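You operate a simulated robot arm through the tools that you are given. There is no shell and no other tool. Be economical: measure what you need, move in short steps, check, and stop when the job is done.

The job below is to be done with a simulated robot arm. You get a single attempt, and the scene is never put back.

TASK
Test probe P5 in the water jar and sort it by the reading.
Fine: GOOD rack if it reads 95 to 100, else FAULT rack; stopper back in the jar, checker dial back to OFF.

The check looks at the end state, three seconds after you hand in, the way a careful person would. Anything else that was tipped, shoved, dropped, spilled or broken makes it a failure. A push-on lid holds only when it is set on centred and level and pressed home; a screw cap is set on level and turned clockwise until tight.

THE ROBOT
A 6-joint arm with a two-finger parallel gripper, fixed in place. Base frame: the origin is at the foot of the arm, x ahead of it, y to its left, z up; the work surface is at about z = 800. Readings come in mm, degrees, newtons and seconds.
With the tool pointing down near the work surface it reaches from about 240 to 640 mm from the base axis. Its first joint turns from -66.0 to 66.0 degrees. Payload 2.7 kg.
Tool frame: the origin (TCP) lies between the finger pads and is the grasp point; the fingertips stand 23 mm ahead of it; z points along the fingers, y is the line along which they close. Largest opening 94 mm; finger width 38, thickness 10; the body of the gripper, 54 by 96 mm, starts 39 mm behind the TCP.
Orientation is that of the tool frame in the base frame, as a unit quaternion [w, x, y, z]. With the fingers straight down and closing along the base's y, the tool's x points along the base's -x, its y along +y and its z along -z.

THE INTERFACE
- The arm moves only by the tool play_rows. Its argument "steps" is a list of rows, each an object of numbers (a shift or turn left out is 0, a gripper value left out holds the last): "jaw": the gripper command, from -1 (fully open) to 1 (shut), values between in proportion; "tx", "ty", "tz": the shift along the tool's x, y, z in mm; "rx", "ry", "rz": the turn, a rotation vector about the tool's x, y, z in degrees. In form: [{"jaw": .., "tx": .., "ty": .., "tz": .., "rx": .., "ry": .., "rz": ..}, ...]. A call has 1 to 20 rows; each row shifts and turns the commanded pose from where the row before left it, along the tool's axes as they then stand. A row lasts 0.2 s, in which the tool goes at most 50 mm and 8.6 degrees; a call with a longer step from one row to the next is refused whole, and so is a gripper value outside its range. Where a pose cannot be reached the arm comes as near as it can. A force on the tool above 40 N (or 10 N above the force at the start of the call, whichever is more), or a blocked arm, ends the call early, and 0.2 s more pass. Each finger travels about 45 mm/s and halts on what it meets, pressing with about 32 N; the grip force reading is that of the motor and also rises with nothing between the fingers. The clock runs only during rows and for 0.2 s after the last one: add rows that do not move to give the fingers time. The reply holds the time, the measured pose of the TCP, the force on the tool along the base axes, the opening and the grip force, in the units named above and with some noise, with the torque about the TCP (base axes, N m) and any sound that the robot's microphone picked up, and new pictures: "show" is both (left out), scene, wrist or none.
- Cameras (640 x 400 px; columns grow to the right, rows downward): "scene" is fixed at [81.9, -428, 1420.5]; the picture's right is [0.79, -0.62, 0.00], its down [-0.29, -0.37, -0.89] and it looks along [0.55, 0.70, -0.47] (base axes); focal length 371 px, centre (320, 200). "wrist" rides on the gripper at [86, 16, -75] in the tool frame; the picture's right is [-0.18, 0.98, 0.00], its down [-0.58, -0.11, -0.81] and it looks along [-0.79, -0.15, 0.59] (tool axes); focal length 243 px, centre (320, 200). There is no depth. A picture from a camera that has moved, and an enlarged one, comes with that camera's place and axes in the base frame and with its lens. The place of the scene camera against the robot may be out by one fixed shift of up to 12 mm in any direction.
- inspect(camera, box): a new picture of the part [left, top, right, bottom] of that camera's present view, enlarged. The clock stands still meanwhile.
- finish_job(): hands the job in; it is judged then, once.

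Go step by step. Nothing tells you positions but the pictures and the camera data: compare them with the known pose of the tool, close in by small moves and look again before you grip or let go. The budget is 120 turns and 200 pictures, counting those below and the enlarged ones. Unless the task says otherwise, let go and move clear before handing in, and close with one line.

The tools are called after "Request:" as name(argument=value, ...) on one line, values as JSON. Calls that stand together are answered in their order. play_rows: Moves the arm, as the interface text tells. Its arguments: {"type":"object","properties":{"steps":{"type":"array"},"show":{"type":"string","enum":["both","scene","wrist","none"]}},"required":["steps"]} The other tools are called the same way: inspect (camera, box) takes an enlarged picture of a part of a camera's view; finish_job () hands the job in.

At the start:

```text
time: 0.0
eef_pos: [327.3, 51.0, 1146.2]
orientation: [0.0, 0.0, 1.0, 0.001]
force: [0.2, 0.1, 0.7]
moment: [0.0, -0.02, 0.01]
grip_width: 94.2
gripper_force: 0.1
```

scene: 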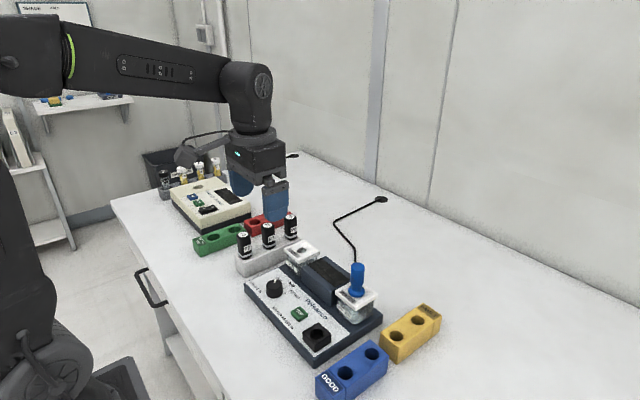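
wrist: 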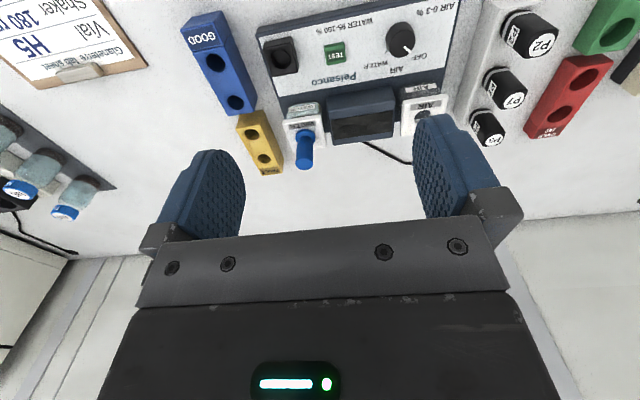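

I see a probe checker with a dial, a TEST button, a water jar with a blue stopper, an air jar, three probes in a rack, and coloured racks. I'll enlarge the views first to read the labels.

Request:
inspect(camera="scene", box=[220, 200, 460, 400])

Request:
inspect(camera="wrist", box=[170, 0, 470, 190])

Request:
inspect(camera="wrist", box=[380, 0, 640, 160])

Request:
inspect(camera="scene", box=[140, 140, 320, 270])

```text
2.00 times, centred on (340, 300) of scene
camera zoom: at [81.9, -428.0, 1420.5], right [0.79, -0.62, 0.0], down [-0.29, -0.37, -0.89], along [0.55, 0.7, -0.47], focal length 742 px, centre (280, 0)
```

zoom: 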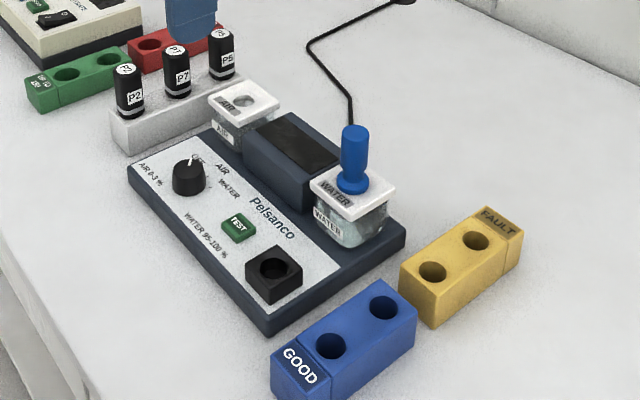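

```text
2.11 times, centred on (320, 95) of wrist
camera zoom: at [240.0, 67.2, 1220.4], right [0.18, 0.98, 0.0], down [0.58, -0.11, 0.81], along [0.79, -0.15, -0.59], focal length 511 px, centre (320, 421)
```

zoom: 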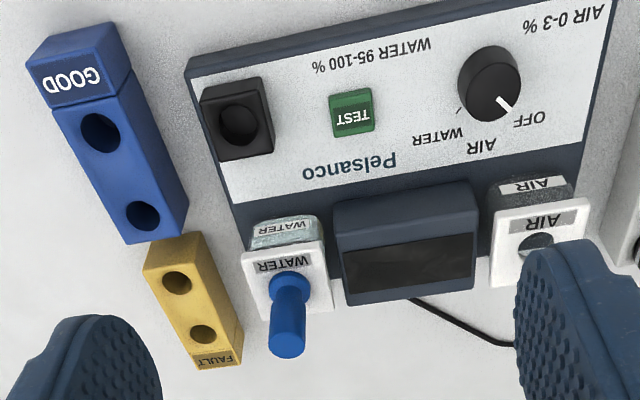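

```text
2.46 times, centred on (510, 80) of wrist
camera zoom: at [240.0, 67.2, 1220.4], right [0.18, 0.98, 0.0], down [0.58, -0.11, 0.81], along [0.79, -0.15, -0.59], focal length 597 px, centre (-148, 495)
```

zoom: 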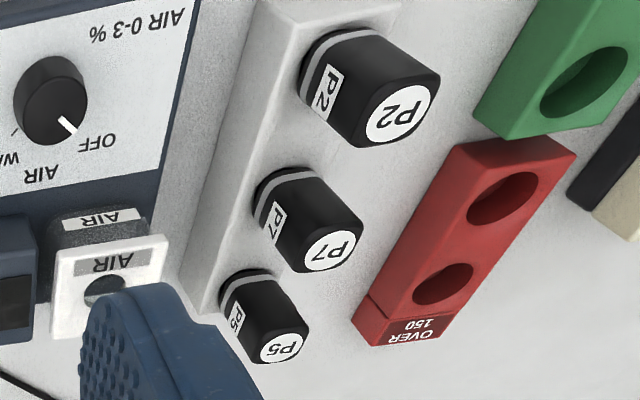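

```text
3.08 times, centred on (230, 205) of scene
camera zoom: at [81.9, -428.0, 1420.5], right [0.79, -0.62, 0.0], down [-0.29, -0.37, -0.89], along [0.55, 0.7, -0.47], focal length 1142 px, centre (597, 185)
```

zoom: 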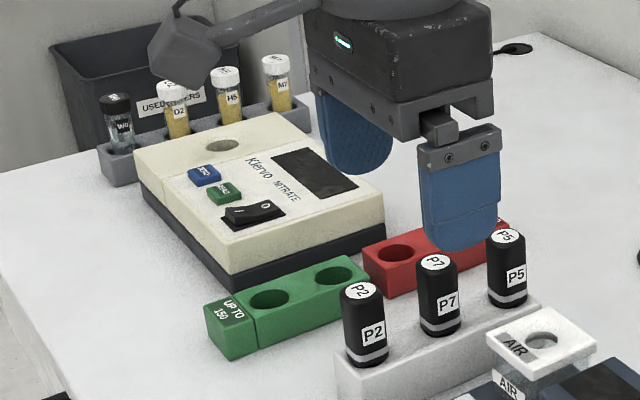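

P5 is the farthest probe, at about (559, 307) with its top near z 900. The stopper is at about (509, -9, 945). I'll move closer to get a better view of the checker.

Request:
play_rows(steps=[{"tx": 10, "ty": -20, "tz": 35}, {"tx": 10, "ty": -20, "tz": 35}, {"tx": 10, "tz": 35}, {}], show="wrist")

```text
time: 1.0
eef_pos: [298.2, 11.1, 1041.6]
orientation: [0.002, 0.0, 1.0, 0.001]
force: [0.2, 0.6, 0.8]
moment: [0.02, 0.04, 0.02]
grip_width: 94.2
gripper_force: 0.1
camera wrist: at [210.6, 27.0, 1115.1], right [0.18, 0.98, 0.0], down [0.58, -0.11, 0.81], along [0.79, -0.15, -0.59], focal length 243 px, centre (320, 200)
```

wrist: 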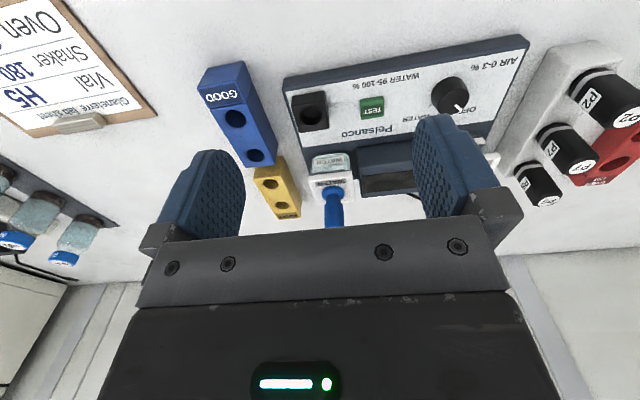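

The checker is in view. I'll zoom in on the socket, dial and stopper.

Request:
inspect(camera="wrist", box=[280, 30, 540, 190])

Request:
inspect(camera="wrist", box=[190, 60, 430, 230])

Request:
inspect(camera="scene", box=[270, 230, 390, 340])

```text
2.46 times, centred on (410, 110) of wrist
camera zoom: at [210.6, 27.0, 1115.1], right [0.18, 0.98, 0.0], down [0.58, -0.11, 0.81], along [0.79, -0.15, -0.59], focal length 597 px, centre (98, 422)
```

zoom: 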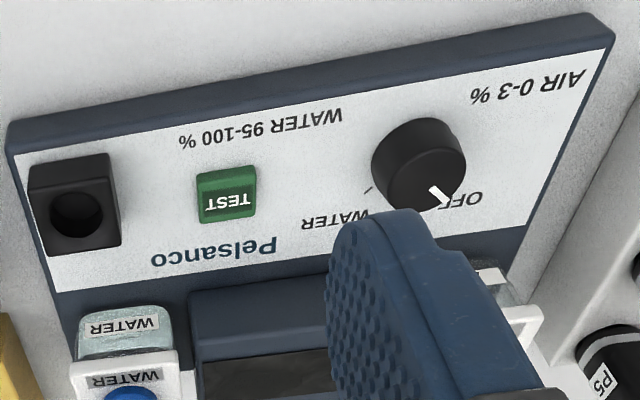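

```text
2.35 times, centred on (310, 145) of wrist
camera zoom: at [210.6, 27.0, 1115.1], right [0.18, 0.98, 0.0], down [0.58, -0.11, 0.81], along [0.79, -0.15, -0.59], focal length 571 px, centre (344, 329)
```

zoom: 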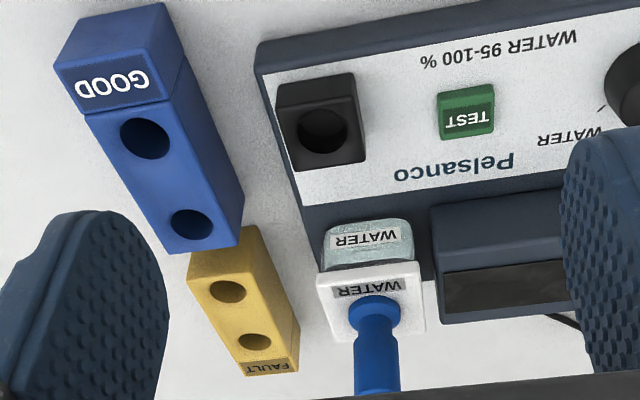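

```text
3.64 times, centred on (330, 285) of scene
camera zoom: at [81.9, -428.0, 1420.5], right [0.79, -0.62, 0.0], down [-0.29, -0.37, -0.89], along [0.55, 0.7, -0.47], focal length 1350 px, centre (284, -109)
```

zoom: 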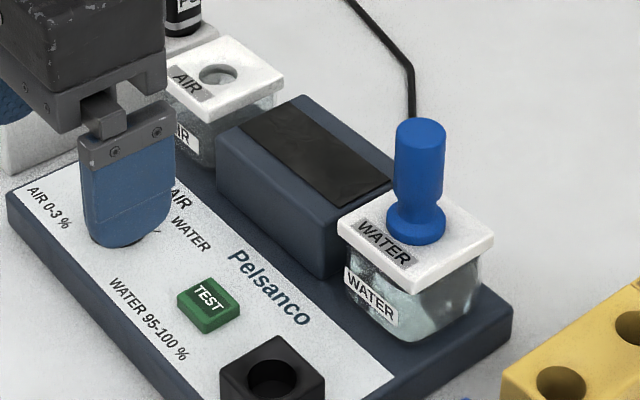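

I'll go hover over the stopper and line up from there. The wrist camera shows the TCP column at about px 320.

Request:
play_rows(steps=[{"tx": -45}, {"tx": -45}, {"tx": -45}, {"tx": -40, "ty": -10}, {"tx": -20, "ty": -10}, {}], show="both")

```text
time: 2.4
eef_pos: [493.6, -8.4, 1043.2]
orientation: [0.0, -0.002, 1.0, 0.001]
force: [0.6, -0.1, -0.1]
moment: [-0.02, -0.01, -0.01]
grip_width: 94.0
gripper_force: 0.1
camera wrist: at [405.6, 6.7, 1116.5], right [0.18, 0.98, 0.0], down [0.58, -0.11, 0.81], along [0.79, -0.15, -0.59], focal length 243 px, centre (320, 200)
```

scene: 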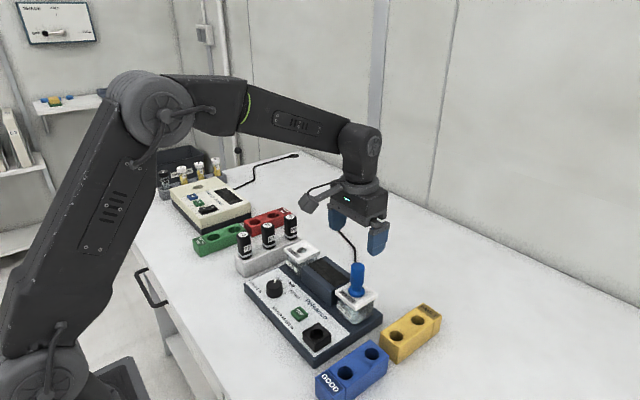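
wrist: 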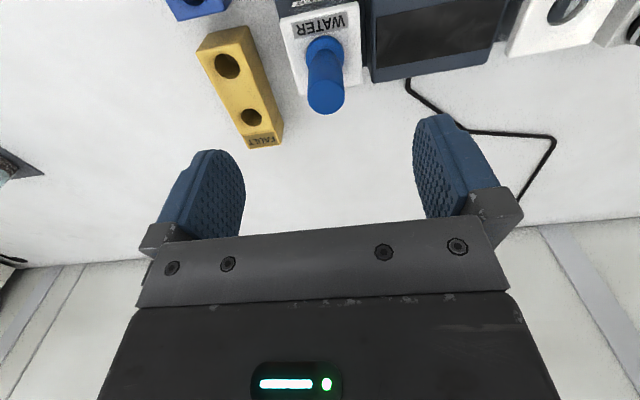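

The stopper top works out to about (506, -7, 945). I'll descend with the fingers partly closed and stop just above it to check.

Request:
play_rows(steps=[{"jaw": -0.1, "tx": -12.5, "ty": 1, "tz": 20}, {"tz": 30}, {"tz": 20}, {}, {}], show="both")

```text
time: 3.6
eef_pos: [504.9, -8.8, 971.9]
orientation: [0.001, -0.001, 1.0, 0.001]
force: [-1.0, 1.0, 0.2]
moment: [0.01, 0.01, -0.01]
grip_width: 51.6
gripper_force: 0.0
camera wrist: at [417.9, 8.1, 1046.1], right [0.18, 0.98, 0.0], down [0.58, -0.11, 0.81], along [0.79, -0.15, -0.59], focal length 243 px, centre (320, 200)
```

scene: 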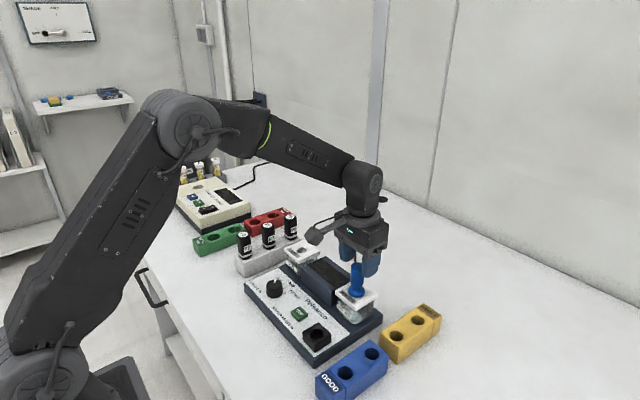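
wrist: 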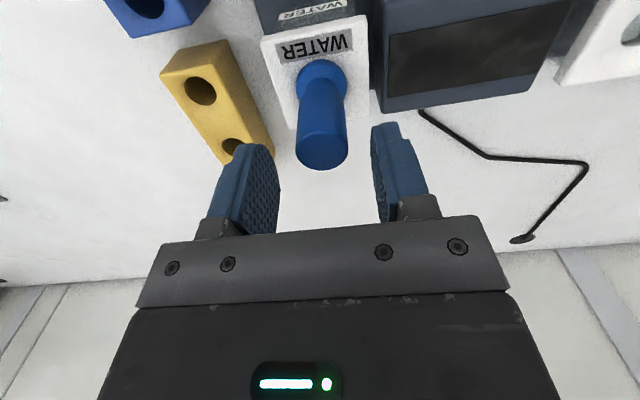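

The stopper is well aligned. I'll lower to grip at z of about 925 and close.

Request:
play_rows(steps=[{"tx": -3, "tz": 25}, {"tz": 21}, {}, {"jaw": 1}, {}, {}, {}], show="wrist")

```text
time: 5.2
eef_pos: [509.0, -9.3, 924.3]
orientation: [0.001, -0.001, 1.0, 0.001]
force: [0.2, 0.4, -1.3]
moment: [0.03, 0.0, -0.01]
grip_width: 26.7
gripper_force: 32.0
camera wrist: at [421.6, 8.1, 999.7], right [0.18, 0.98, 0.0], down [0.58, -0.11, 0.81], along [0.79, -0.15, -0.59], focal length 243 px, centre (320, 200)
```

wrist: 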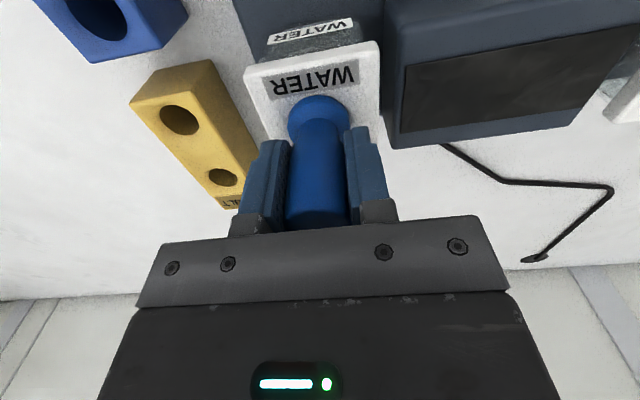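

The stopper is gripped (26.7 mm). I'll lift it gently straight up.

Request:
play_rows(steps=[{"tz": -5}, {"tz": -10}, {"tz": -20}, {"tz": -30}, {"tz": -25}, {}], show="both")

```text
time: 6.6
eef_pos: [510.4, -8.6, 1016.3]
orientation: [0.001, -0.001, 1.0, 0.001]
force: [-1.3, -0.8, -0.6]
moment: [0.01, 0.0, 0.0]
grip_width: 26.8
gripper_force: 32.2
camera wrist: at [421.3, 8.5, 1090.2], right [0.18, 0.98, 0.0], down [0.58, -0.11, 0.81], along [0.79, -0.15, -0.59], focal length 243 px, centre (320, 200)
```

scene: 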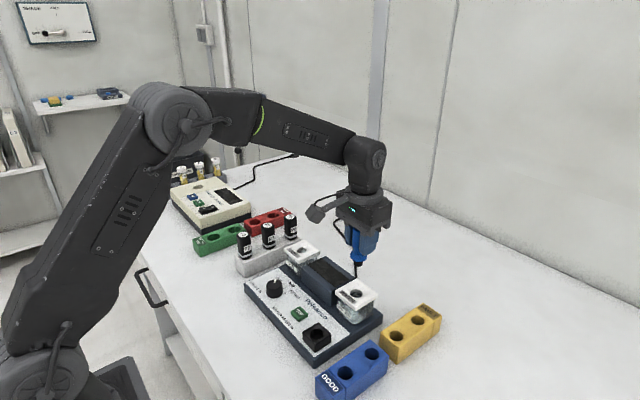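
wrist: 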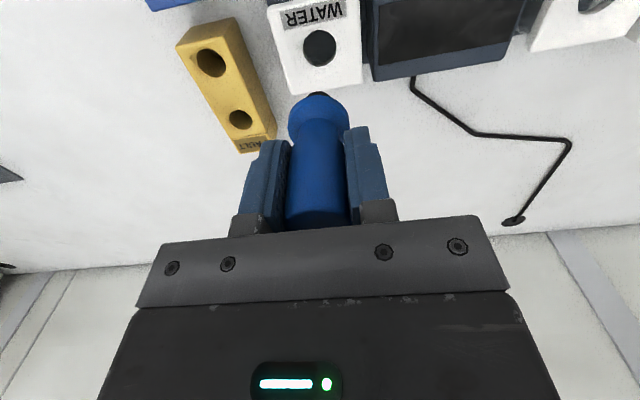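

Request:
inspect(camera="scene", box=[290, 180, 450, 360])

Request:
inspect(camera="wrist", box=[160, 0, 400, 150])

```text
2.22 times, centred on (370, 270) of scene
camera zoom: at [81.9, -428.0, 1420.5], right [0.79, -0.62, 0.0], down [-0.29, -0.37, -0.89], along [0.55, 0.7, -0.47], focal length 825 px, centre (209, 44)
```

zoom: 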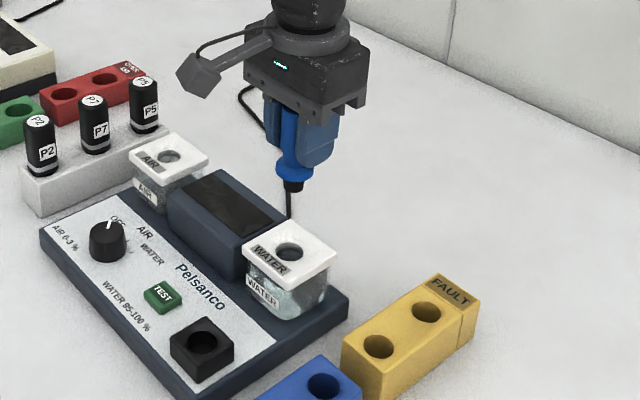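

```text
2.67 times, centred on (280, 75) of wrist
camera zoom: at [421.3, 8.5, 1090.2], right [0.18, 0.98, 0.0], down [0.58, -0.11, 0.81], along [0.79, -0.15, -0.59], focal length 647 px, centre (427, 533)
```

zoom: 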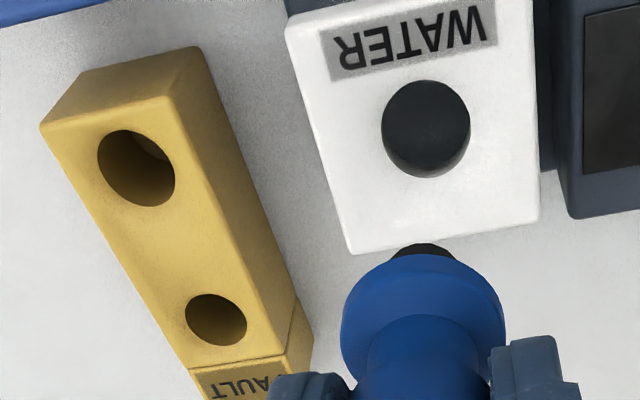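

The stopper has a dark plug under its flange. The black block on the panel has a similar hole near (393, -17, 845), so it should serve as the stopper rest. I'll move over it.

Request:
play_rows(steps=[{"tx": 40, "ty": -3}, {"tx": 40, "ty": -3}, {"tx": 35, "ty": -2, "tz": 10}, {"tz": 20}, {}], show="both")

Request:
inspect(camera="wrist", box=[220, 0, 420, 130])

Request:
inspect(camera="scene", box=[250, 240, 390, 370])

```text
time: 7.8
eef_pos: [392.8, -15.8, 985.3]
orientation: [0.0, -0.001, 1.0, 0.001]
force: [0.3, 0.1, -0.1]
moment: [0.02, 0.01, 0.01]
grip_width: 26.6
gripper_force: 32.0
camera wrist: at [305.0, 0.3, 1060.0], right [0.18, 0.98, 0.0], down [0.58, -0.11, 0.81], along [0.79, -0.15, -0.59], focal length 243 px, centre (320, 200)
```

scene: 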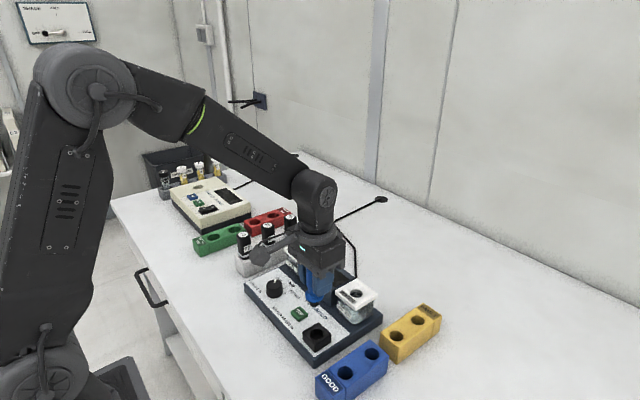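
wrist: 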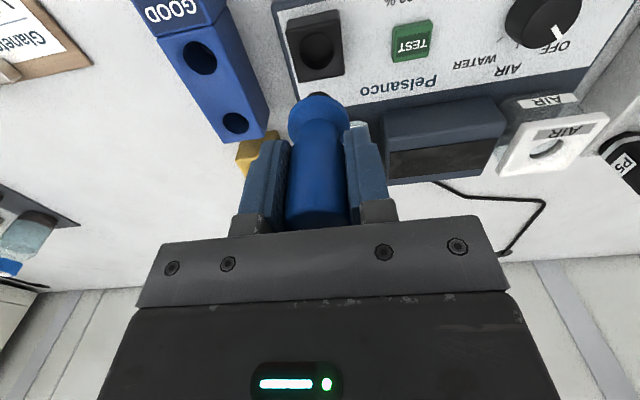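

```text
3.08 times, centred on (320, 65) of wrist
camera zoom: at [305.0, 0.3, 1060.0], right [0.18, 0.98, 0.0], down [0.58, -0.11, 0.81], along [0.79, -0.15, -0.59], focal length 746 px, centre (320, 615)
```

zoom: 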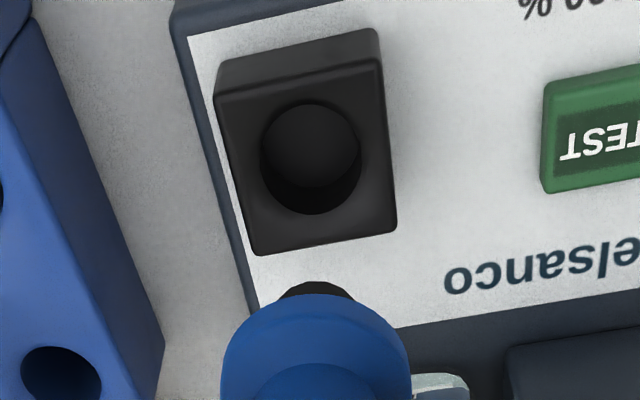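

```text
3.08 times, centred on (320, 305) of scene
camera zoom: at [81.9, -428.0, 1420.5], right [0.79, -0.62, 0.0], down [-0.29, -0.37, -0.89], along [0.55, 0.7, -0.47], focal length 1142 px, centre (320, -123)
```

zoom: 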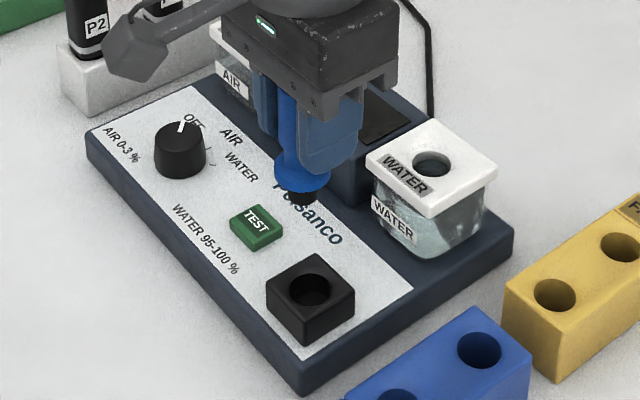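

The block's hole is at about (392.5, -17.5, 845), roughly 26 mm wide. I'll lower towards it and look.

Request:
play_rows(steps=[{"ty": -1.5, "tz": 25}, {"tz": 25}, {"tz": 13}, {}], show="wrist")

Request:
inspect(camera="scene", box=[250, 240, 390, 370])

Request:
inspect(camera="wrist", box=[250, 30, 400, 130])

```text
time: 8.8
eef_pos: [393.9, -18.4, 921.7]
orientation: [0.001, 0.0, 1.0, 0.001]
force: [0.3, -0.1, -0.3]
moment: [-0.01, 0.0, 0.0]
grip_width: 26.6
gripper_force: 32.0
camera wrist: at [305.8, -1.2, 996.3], right [0.18, 0.98, 0.0], down [0.58, -0.11, 0.81], along [0.79, -0.15, -0.59], focal length 243 px, centre (320, 200)
```

wrist: 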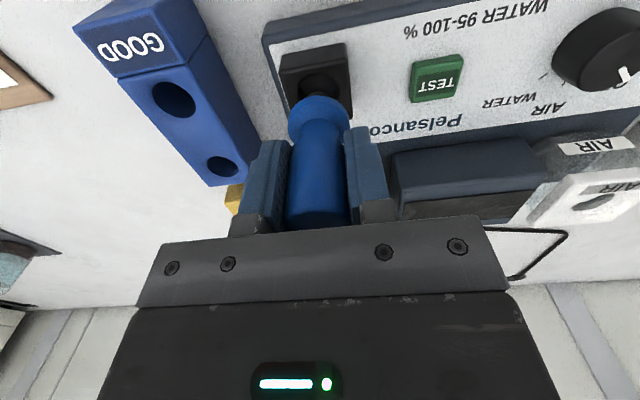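

```text
3.08 times, centred on (320, 305) of scene
camera zoom: at [81.9, -428.0, 1420.5], right [0.79, -0.62, 0.0], down [-0.29, -0.37, -0.89], along [0.55, 0.7, -0.47], focal length 1142 px, centre (320, -123)
```

zoom: 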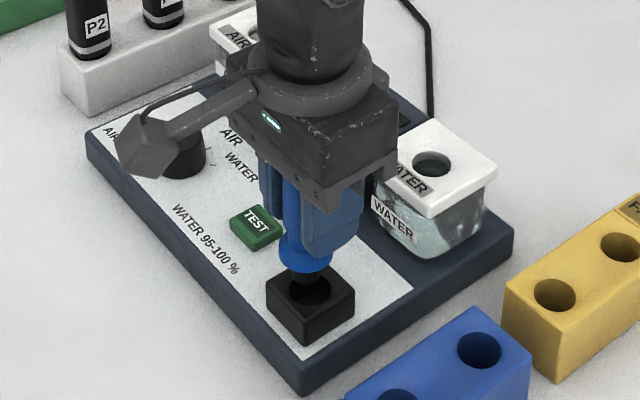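

```text
4.00 times, centred on (325, 80) of wrist
camera zoom: at [305.8, -1.2, 996.3], right [0.18, 0.98, 0.0], down [0.58, -0.11, 0.81], along [0.79, -0.15, -0.59], focal length 970 px, centre (300, 680)
```

zoom: 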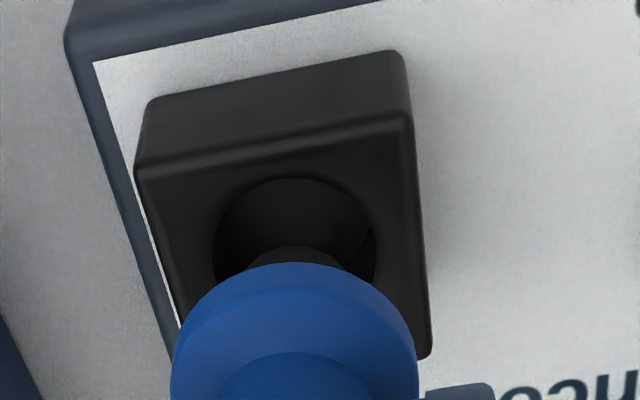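

The plug is lined up with the hole. I'll lower it slowly and watch the force.

Request:
play_rows(steps=[{"ty": 0.7, "tz": 10}, {"tz": 6}, {"tz": 4}, {"tz": 3}, {}], show="wrist")

Request:
inspect(camera="scene", box=[250, 240, 390, 370])

```text
time: 10.0
eef_pos: [392.9, -17.3, 897.7]
orientation: [0.001, 0.0, 1.0, 0.0]
force: [1.1, 0.1, 0.5]
moment: [0.01, 0.05, -0.02]
grip_width: 26.4
gripper_force: 32.6
camera wrist: at [305.6, -0.3, 973.6], right [0.18, 0.98, 0.0], down [0.58, -0.11, 0.81], along [0.79, -0.15, -0.59], focal length 243 px, centre (320, 200)
```

wrist: 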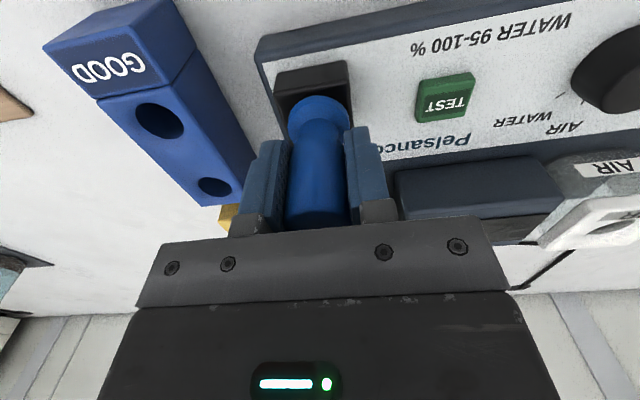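

```text
3.08 times, centred on (320, 305) of scene
camera zoom: at [81.9, -428.0, 1420.5], right [0.79, -0.62, 0.0], down [-0.29, -0.37, -0.89], along [0.55, 0.7, -0.47], focal length 1142 px, centre (320, -123)
```

zoom: 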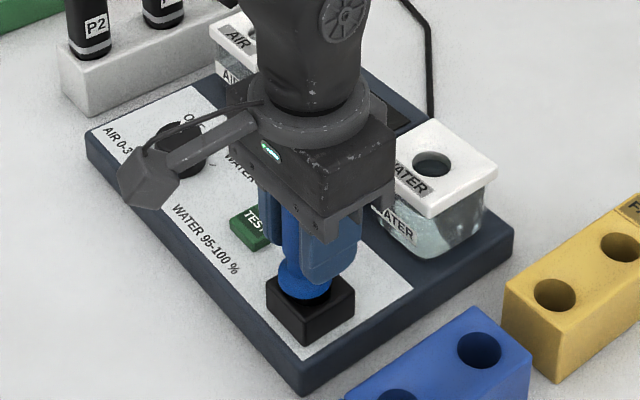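

The plug is in the hole. I'll keep lowering in small steps until there's contact.

Request:
play_rows(steps=[{"tz": 2}, {"tz": 2}, {"tz": 2}, {}], show="none")

```text
time: 11.0
eef_pos: [393.8, -15.6, 894.1]
orientation: [0.0, -0.001, 1.0, 0.0]
force: [-0.8, -0.1, -0.6]
moment: [0.01, 0.01, 0.0]
grip_width: 26.6
gripper_force: 32.2
```

Request:
play_rows(steps=[{"tz": 2}, {"tz": 2}, {}], show="wrist")

Request:
inspect(camera="scene", box=[270, 270, 350, 350])

```text
time: 11.8
eef_pos: [394.2, -15.4, 891.8]
orientation: [0.002, -0.001, 1.0, 0.0]
force: [-3.7, -0.4, 8.7]
moment: [0.13, 0.13, 0.06]
grip_width: 26.6
gripper_force: 32.2
stopped in row 3: the force on the tool passed its limit at 41 N (the readings are from after the stop); the commanded pose is now the measured one
camera wrist: at [306.3, -0.3, 965.5], right [0.18, 0.98, 0.0], down [0.58, -0.11, 0.81], along [0.8, -0.15, -0.59], focal length 243 px, centre (320, 200)
```

wrist: 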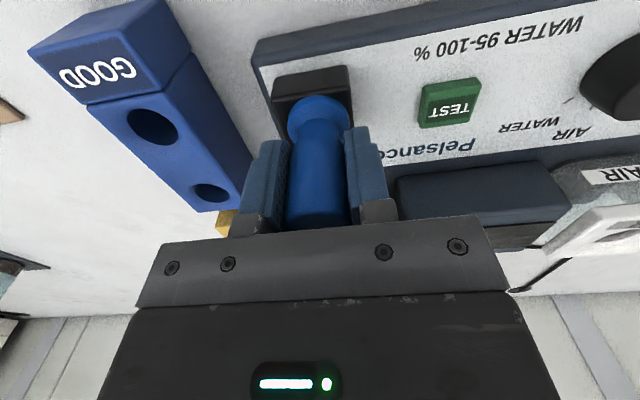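

```text
5.00 times, centred on (310, 310) of scene
camera zoom: at [81.7, -428.0, 1420.5], right [0.79, -0.62, 0.0], down [-0.29, -0.37, -0.89], along [0.55, 0.7, -0.47], focal length 1856 px, centre (370, -350)
```

zoom: 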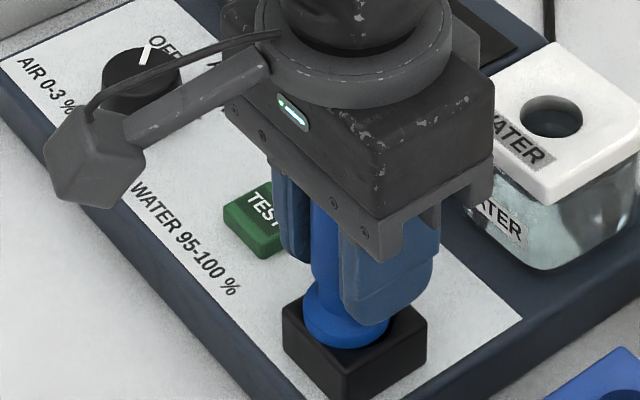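

The stopper is seated. I'll open the fingers and lift straight up.

Request:
play_rows(steps=[{"jaw": -0.1}, {}, {}, {"tz": -20}, {"tz": -40}, {"tz": -40}, {"tz": -40}, {}], show="wrist")

Request:
inspect(camera="scene", box=[250, 240, 390, 370])

```text
time: 13.6
eef_pos: [392.8, -15.9, 1030.6]
orientation: [0.003, -0.001, 1.0, -0.001]
force: [-0.4, 0.0, -0.5]
moment: [0.0, -0.03, 0.01]
grip_width: 51.7
gripper_force: 0.0
camera wrist: at [304.9, -0.2, 1105.3], right [0.18, 0.98, 0.0], down [0.58, -0.11, 0.81], along [0.8, -0.15, -0.59], focal length 243 px, centre (320, 200)
```

wrist: 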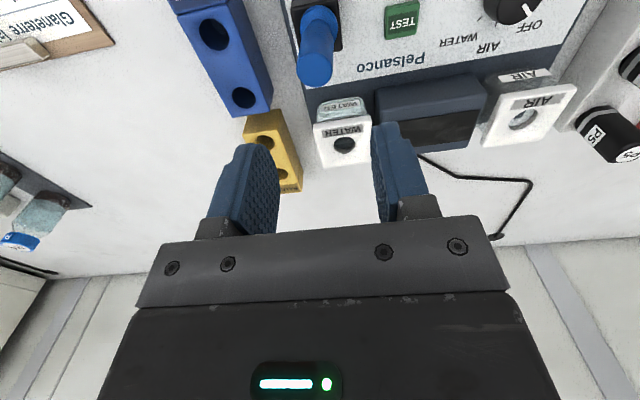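

```text
3.08 times, centred on (320, 305) of scene
camera zoom: at [81.9, -428.0, 1420.5], right [0.79, -0.62, 0.0], down [-0.29, -0.37, -0.89], along [0.55, 0.7, -0.47], focal length 1142 px, centre (320, -123)
```

zoom: 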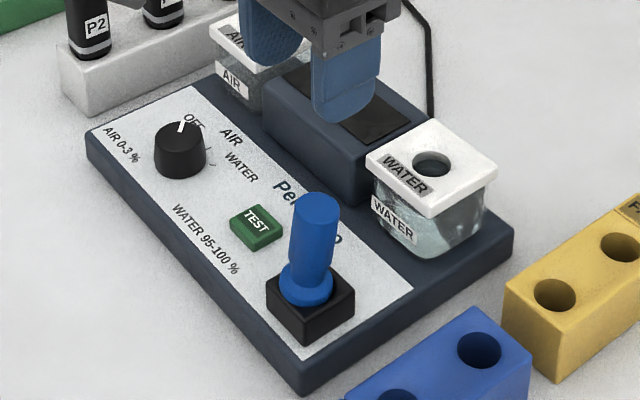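

The stopper is parked. P5 is at about (562, 308), with the probe row running along x, so my fingers can close along y between neighbours. I'll go over it.

Request:
play_rows(steps=[{"tx": -15, "ty": 45}, {"tx": -15, "ty": 45}, {"tx": -20, "ty": 45}, {"tx": -20, "ty": 45}, {"tx": -20, "ty": 45}, {"tx": -20, "ty": 45}, {"tx": -20, "ty": 45}, {"tx": -10, "ty": 5}, {}], show="both")

```text
time: 15.6
eef_pos: [532.9, 303.5, 1030.4]
orientation: [0.003, 0.0, 1.0, 0.001]
force: [0.6, -0.2, -0.3]
moment: [-0.01, 0.0, -0.02]
grip_width: 51.7
gripper_force: 0.0
camera wrist: at [444.9, 319.2, 1105.6], right [0.18, 0.98, 0.0], down [0.58, -0.11, 0.81], along [0.8, -0.15, -0.59], focal length 243 px, centre (320, 200)
```

scene: 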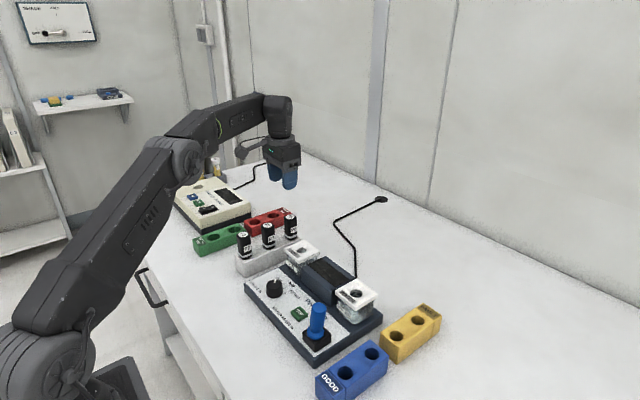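
wrist: 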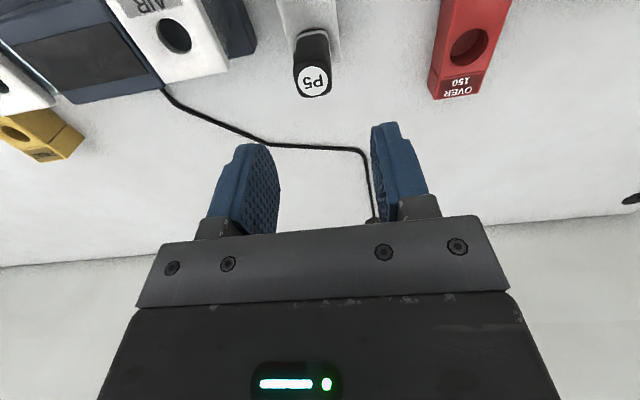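

P5's top triangulates to about (540, 296, 919). I'll descend to just above it and check.

Request:
play_rows(steps=[{"tx": -7, "ty": -7, "tz": 30}, {"tz": 30}, {"tz": 20}, {}], show="wrist")

Request:
inspect(camera="scene", box=[220, 180, 340, 290])

```text
time: 16.6
eef_pos: [539.7, 296.5, 951.2]
orientation: [0.004, -0.001, 1.0, 0.001]
force: [1.0, -0.8, 0.4]
moment: [-0.02, -0.01, 0.01]
grip_width: 51.6
gripper_force: 0.0
camera wrist: at [452.4, 312.8, 1026.0], right [0.18, 0.98, 0.0], down [0.58, -0.11, 0.81], along [0.8, -0.15, -0.59], focal length 243 px, centre (320, 200)
```

wrist: 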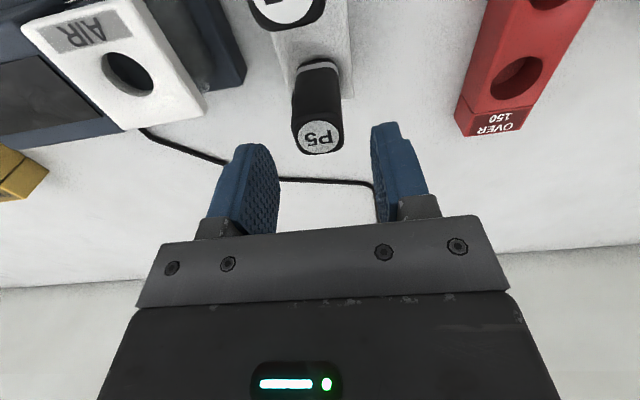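

```text
3.64 times, centred on (280, 235) of scene
camera zoom: at [81.9, -428.0, 1420.5], right [0.79, -0.62, 0.0], down [-0.29, -0.37, -0.89], along [0.55, 0.7, -0.47], focal length 1350 px, centre (466, 73)
```

zoom: 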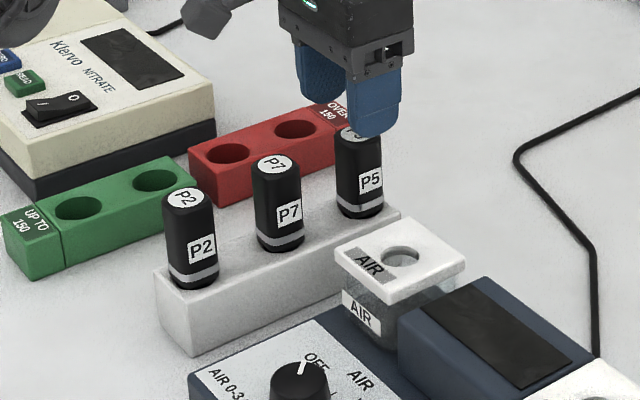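

It's aligned. I'll lower to z of about 895 and grip.

Request:
play_rows(steps=[{"tx": -1.5, "tz": 20}, {"tz": 20}, {"tz": 16}, {}, {"jaw": 1}, {}, {}, {}], show="wrist")

Request:
inspect(camera="scene", box=[220, 180, 340, 290])

```text
time: 18.4
eef_pos: [542.0, 297.6, 896.7]
orientation: [0.002, 0.0, 1.0, 0.001]
force: [0.0, -1.3, -0.4]
moment: [-0.05, -0.03, -0.02]
grip_width: 29.4
gripper_force: 32.0
camera wrist: at [454.6, 313.0, 970.7], right [0.18, 0.98, 0.0], down [0.58, -0.11, 0.81], along [0.8, -0.15, -0.59], focal length 243 px, centre (320, 200)
```

wrist: 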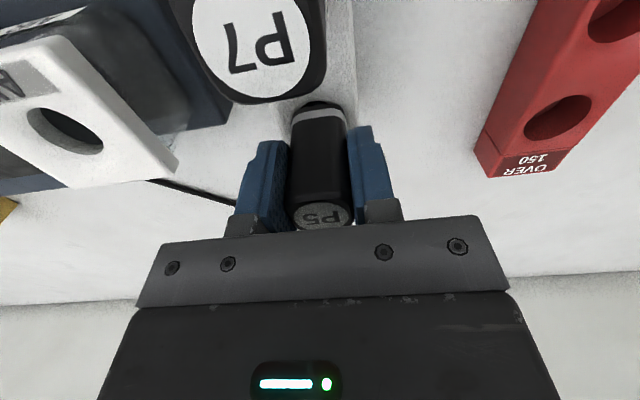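

```text
3.64 times, centred on (280, 235) of scene
camera zoom: at [81.9, -428.0, 1420.5], right [0.79, -0.62, 0.0], down [-0.29, -0.37, -0.89], along [0.55, 0.7, -0.47], focal length 1350 px, centre (466, 73)
```

zoom: 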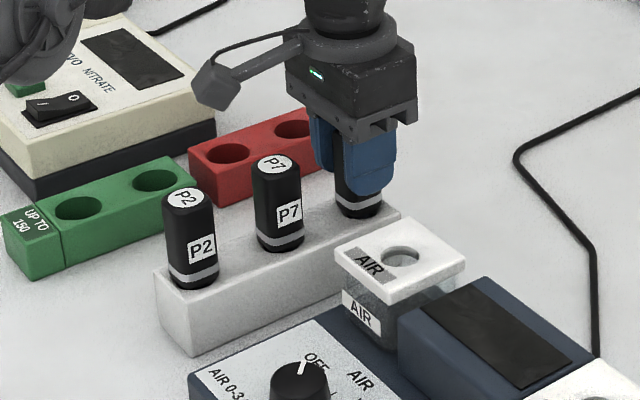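

P5 is gripped. I'll lift straight up, high enough to see the lower part.

Request:
play_rows(steps=[{"tz": -5}, {"tz": -15}, {"tz": -30}, {"tz": -40}, {"tz": -40}, {}], show="wrist")

Request:
inspect(camera="scene", box=[220, 150, 340, 260])

```text
time: 19.8
eef_pos: [541.8, 296.4, 1024.7]
orientation: [0.003, -0.001, 1.0, 0.0]
force: [-0.1, -0.8, -0.1]
moment: [-0.01, 0.02, 0.0]
grip_width: 29.5
gripper_force: 32.0
camera wrist: at [453.6, 313.1, 1099.3], right [0.18, 0.98, 0.0], down [0.58, -0.11, 0.81], along [0.8, -0.15, -0.59], focal length 243 px, centre (320, 200)
```

wrist: 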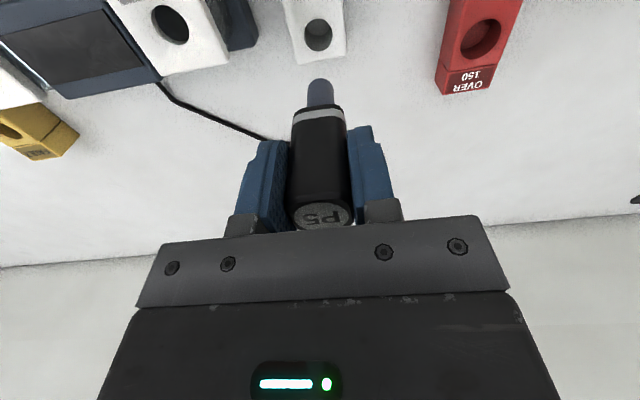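

```text
3.64 times, centred on (280, 205) of scene
camera zoom: at [81.9, -428.0, 1420.5], right [0.79, -0.62, 0.0], down [-0.29, -0.37, -0.89], along [0.55, 0.7, -0.47], focal length 1350 px, centre (466, 182)
```

zoom: 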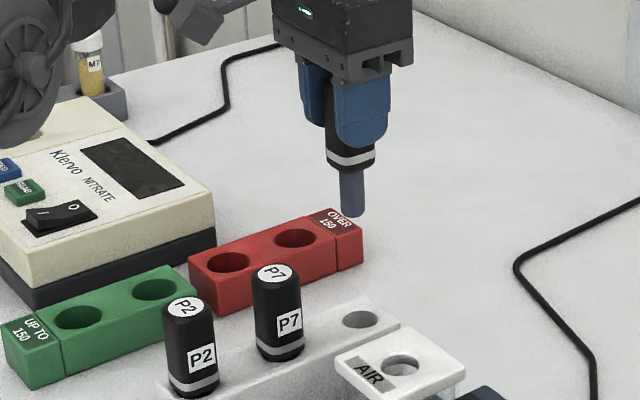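

The probe has a shaft of about 30 mm below its shoulder, which should fit the jar hole at about (507, -8) with the lid near z 877. I'll carry it there.

Request:
play_rows(steps=[{"tx": 5, "ty": -45}, {"tx": 5, "ty": -45}, {"tx": 5, "ty": -45}, {"tx": 5, "ty": -45}, {"tx": 5, "ty": -45}, {"tx": 5, "ty": -45}, {"tx": 5, "ty": -34}, {}], show="wrist")

Request:
inspect(camera="wrist", box=[220, 0, 420, 130])

Request:
inspect(camera="scene", box=[300, 200, 420, 310])

```text
time: 21.6
eef_pos: [507.1, -7.7, 1025.7]
orientation: [0.003, -0.001, 1.0, 0.0]
force: [0.9, -0.4, 0.5]
moment: [0.01, 0.01, 0.03]
grip_width: 29.7
gripper_force: 32.3
camera wrist: at [419.5, 8.5, 1099.9], right [0.18, 0.98, 0.0], down [0.58, -0.11, 0.81], along [0.8, -0.15, -0.59], focal length 243 px, centre (320, 200)
```

wrist: 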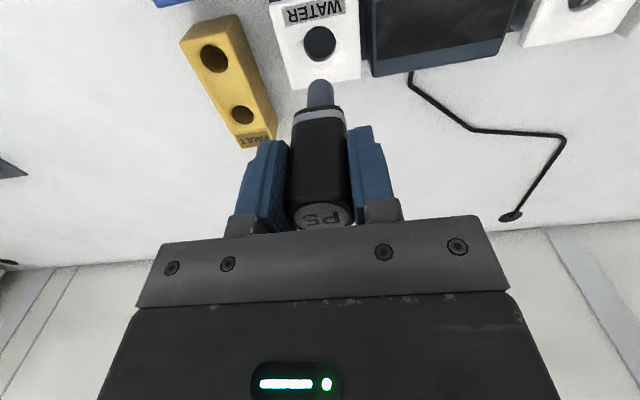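

```text
3.08 times, centred on (320, 65) of wrist
camera zoom: at [419.5, 8.5, 1099.9], right [0.18, 0.98, 0.0], down [0.58, -0.11, 0.81], along [0.8, -0.15, -0.59], focal length 746 px, centre (320, 615)
```

zoom: 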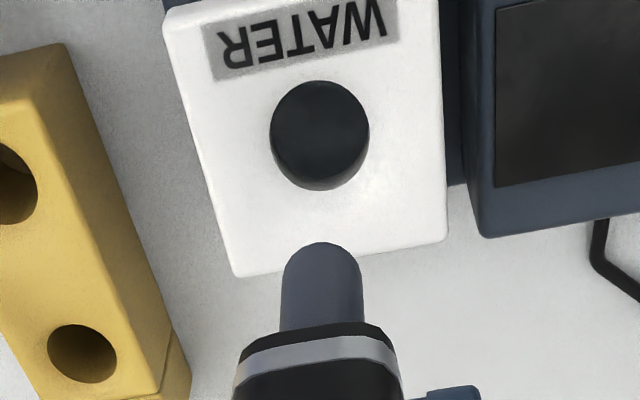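

```text
3.64 times, centred on (360, 255) of scene
camera zoom: at [81.9, -428.0, 1420.5], right [0.79, -0.62, 0.0], down [-0.29, -0.37, -0.89], along [0.55, 0.69, -0.47], focal length 1350 px, centre (174, 0)
```

zoom: 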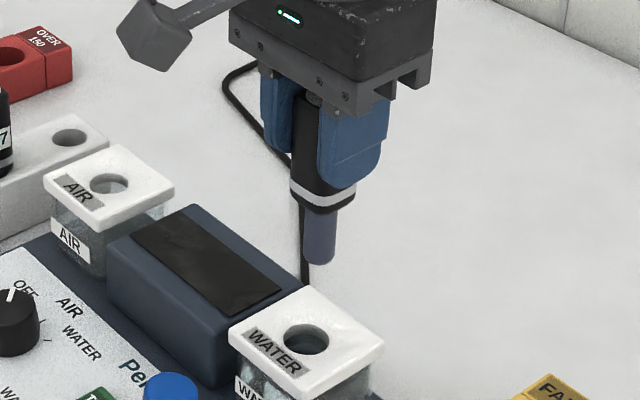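

The shaft and hole are in line laterally. I'll lower until the tip is just above the lid.

Request:
play_rows(steps=[{"tz": 30}, {"tz": 20}, {"tz": 8}, {}], show="none")

Request:
inspect(camera="wrist", box=[250, 20, 400, 120])

Request:
inspect(camera="scene", box=[310, 240, 400, 310])

```text
time: 22.6
eef_pos: [507.2, -8.5, 966.5]
orientation: [0.001, -0.001, 1.0, 0.001]
force: [-6.4, 0.0, 1.7]
moment: [-0.03, 0.42, 0.01]
grip_width: 29.6
gripper_force: 31.8
```

```text
4.00 times, centred on (325, 70) of wrist
camera zoom: at [419.2, 8.4, 1041.2], right [0.18, 0.98, 0.0], down [0.58, -0.11, 0.81], along [0.79, -0.15, -0.59], focal length 970 px, centre (300, 720)
```

zoom: 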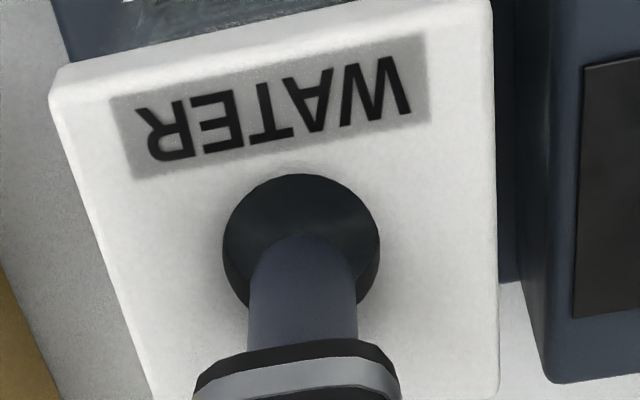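

```text
5.71 times, centred on (355, 275) of scene
camera zoom: at [81.7, -428.0, 1420.5], right [0.79, -0.62, 0.0], down [-0.29, -0.37, -0.89], along [0.55, 0.7, -0.47], focal length 2121 px, centre (120, -229)
```

zoom: 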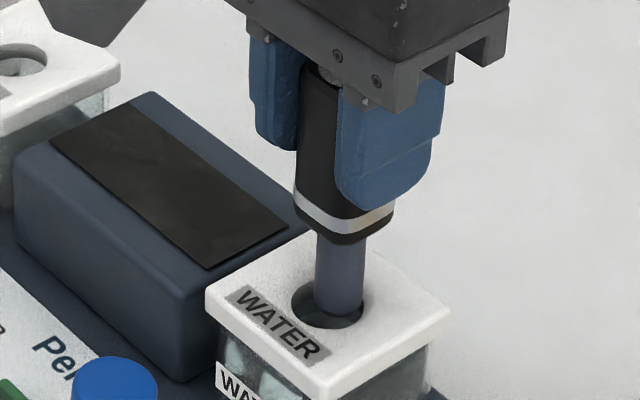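

The force (-6 N in x) shows the shaft touching the far edge of the hole. I'll raise a little, shift back 4 mm and check.

Request:
play_rows(steps=[{"tz": -10}, {"tx": 4}, {}], show="none")

Request:
inspect(camera="wrist", box=[250, 20, 400, 120])

Request:
inspect(camera="scene", box=[310, 240, 400, 310])

```text
time: 23.4
eef_pos: [502.8, -7.4, 977.4]
orientation: [0.002, 0.0, 1.0, 0.0]
force: [-0.4, -0.4, -0.8]
moment: [0.03, 0.02, 0.02]
grip_width: 29.8
gripper_force: 32.5
```

```text
4.00 times, centred on (325, 70) of wrist
camera zoom: at [415.8, 8.9, 1051.4], right [0.18, 0.98, 0.0], down [0.58, -0.11, 0.81], along [0.8, -0.15, -0.59], focal length 970 px, centre (300, 720)
```

zoom: 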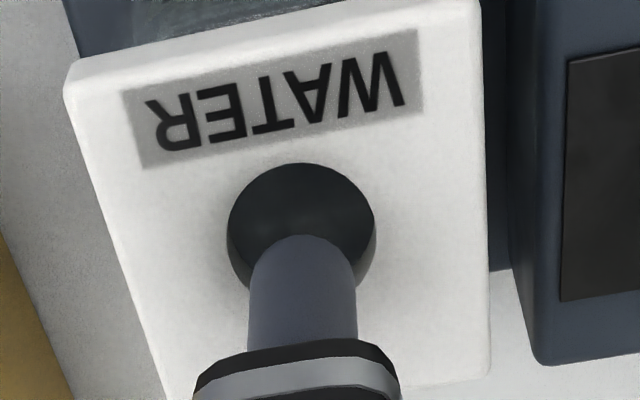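

```text
5.71 times, centred on (355, 275) of scene
camera zoom: at [81.9, -428.0, 1420.5], right [0.79, -0.62, 0.0], down [-0.29, -0.37, -0.89], along [0.55, 0.7, -0.47], focal length 2121 px, centre (120, -229)
```

zoom: 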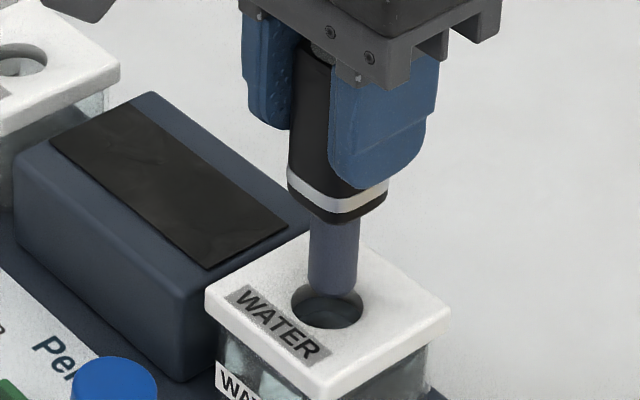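

In the scene view the shaft needs about 1.5 mm more in -x. I'll shift and lower carefully.

Request:
play_rows(steps=[{"tx": 1.5}, {"tz": 8}, {"tz": 6}, {}], show="none")

Request:
inspect(camera="scene", box=[310, 240, 400, 310])

```text
time: 24.4
eef_pos: [502.2, -8.2, 962.9]
orientation: [0.003, -0.001, 1.0, 0.0]
force: [-0.4, -0.4, -0.1]
moment: [-0.02, 0.0, -0.02]
grip_width: 29.5
gripper_force: 32.4
```

```text
5.71 times, centred on (355, 275) of scene
camera zoom: at [81.9, -428.0, 1420.5], right [0.79, -0.62, 0.0], down [-0.29, -0.37, -0.89], along [0.55, 0.7, -0.47], focal length 2121 px, centre (120, -229)
```

zoom: 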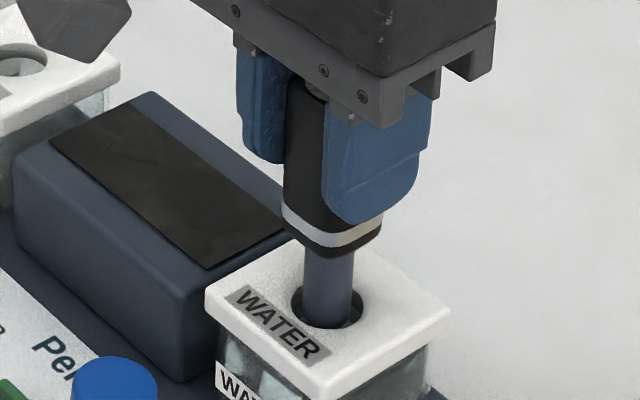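

Free of contact and centred in the hole now. I'll lower towards seating in small steps.

Request:
play_rows(steps=[{"tz": 8}, {"tz": 8}, {"tz": 8}, {"tz": 4}, {"tz": 3}, {}], show="wrist")

Request:
inspect(camera="scene", box=[310, 240, 400, 310])

```text
time: 25.8
eef_pos: [502.3, -6.6, 932.4]
orientation: [0.003, -0.002, 1.0, 0.0]
force: [0.0, 0.2, 0.0]
moment: [-0.01, 0.0, 0.01]
grip_width: 29.5
gripper_force: 31.8
camera wrist: at [414.2, 8.9, 1006.5], right [0.18, 0.98, 0.0], down [0.58, -0.11, 0.81], along [0.8, -0.15, -0.59], focal length 243 px, centre (320, 200)
```

wrist: 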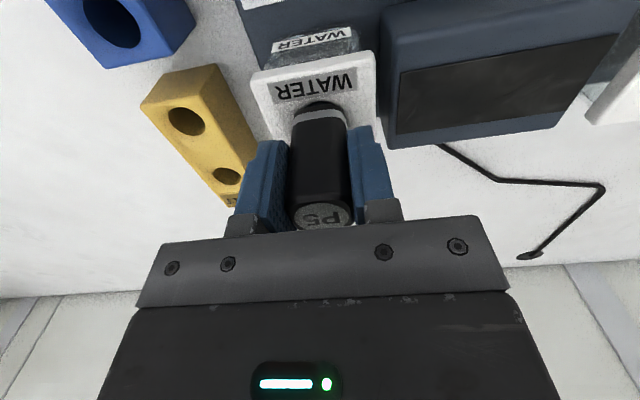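

```text
5.71 times, centred on (355, 275) of scene
camera zoom: at [81.9, -428.0, 1420.5], right [0.79, -0.62, 0.0], down [-0.29, -0.37, -0.89], along [0.55, 0.7, -0.47], focal length 2121 px, centre (120, -229)
```

zoom: 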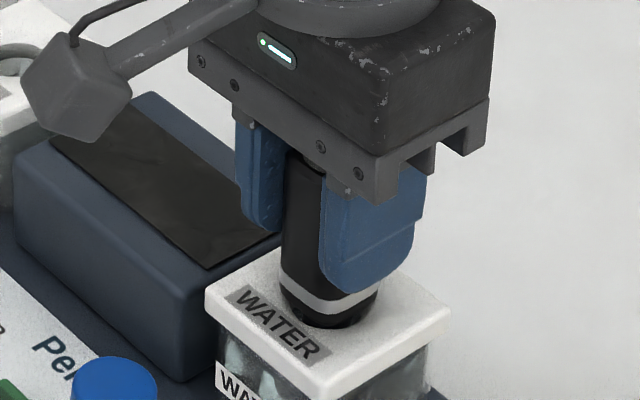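

Request:
play_rows(steps=[{"tz": 2}, {"tz": 2}, {"tz": 2}, {"tz": 1}, {}], show="none")

Request:
inspect(camera="scene", box=[310, 240, 400, 310])

```text
time: 26.9
eef_pos: [504.0, -7.3, 928.4]
orientation: [0.007, -0.001, 1.0, 0.0]
force: [1.8, 1.1, 26.0]
moment: [0.05, -0.29, 0.03]
grip_width: 29.7
gripper_force: 31.9
```

```text
5.71 times, centred on (355, 275) of scene
camera zoom: at [81.5, -428.0, 1420.5], right [0.79, -0.62, 0.0], down [-0.29, -0.37, -0.89], along [0.55, 0.7, -0.47], focal length 2121 px, centre (120, -229)
```

zoom: 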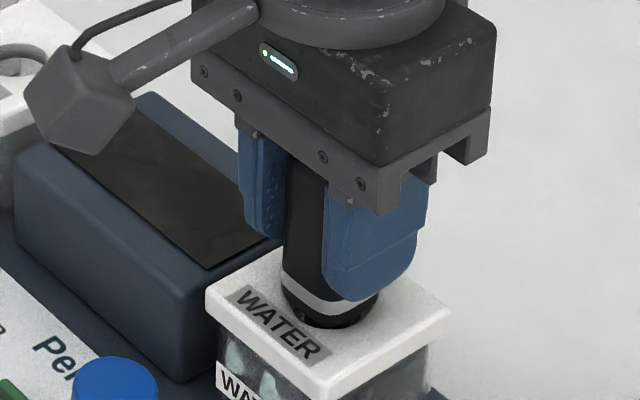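

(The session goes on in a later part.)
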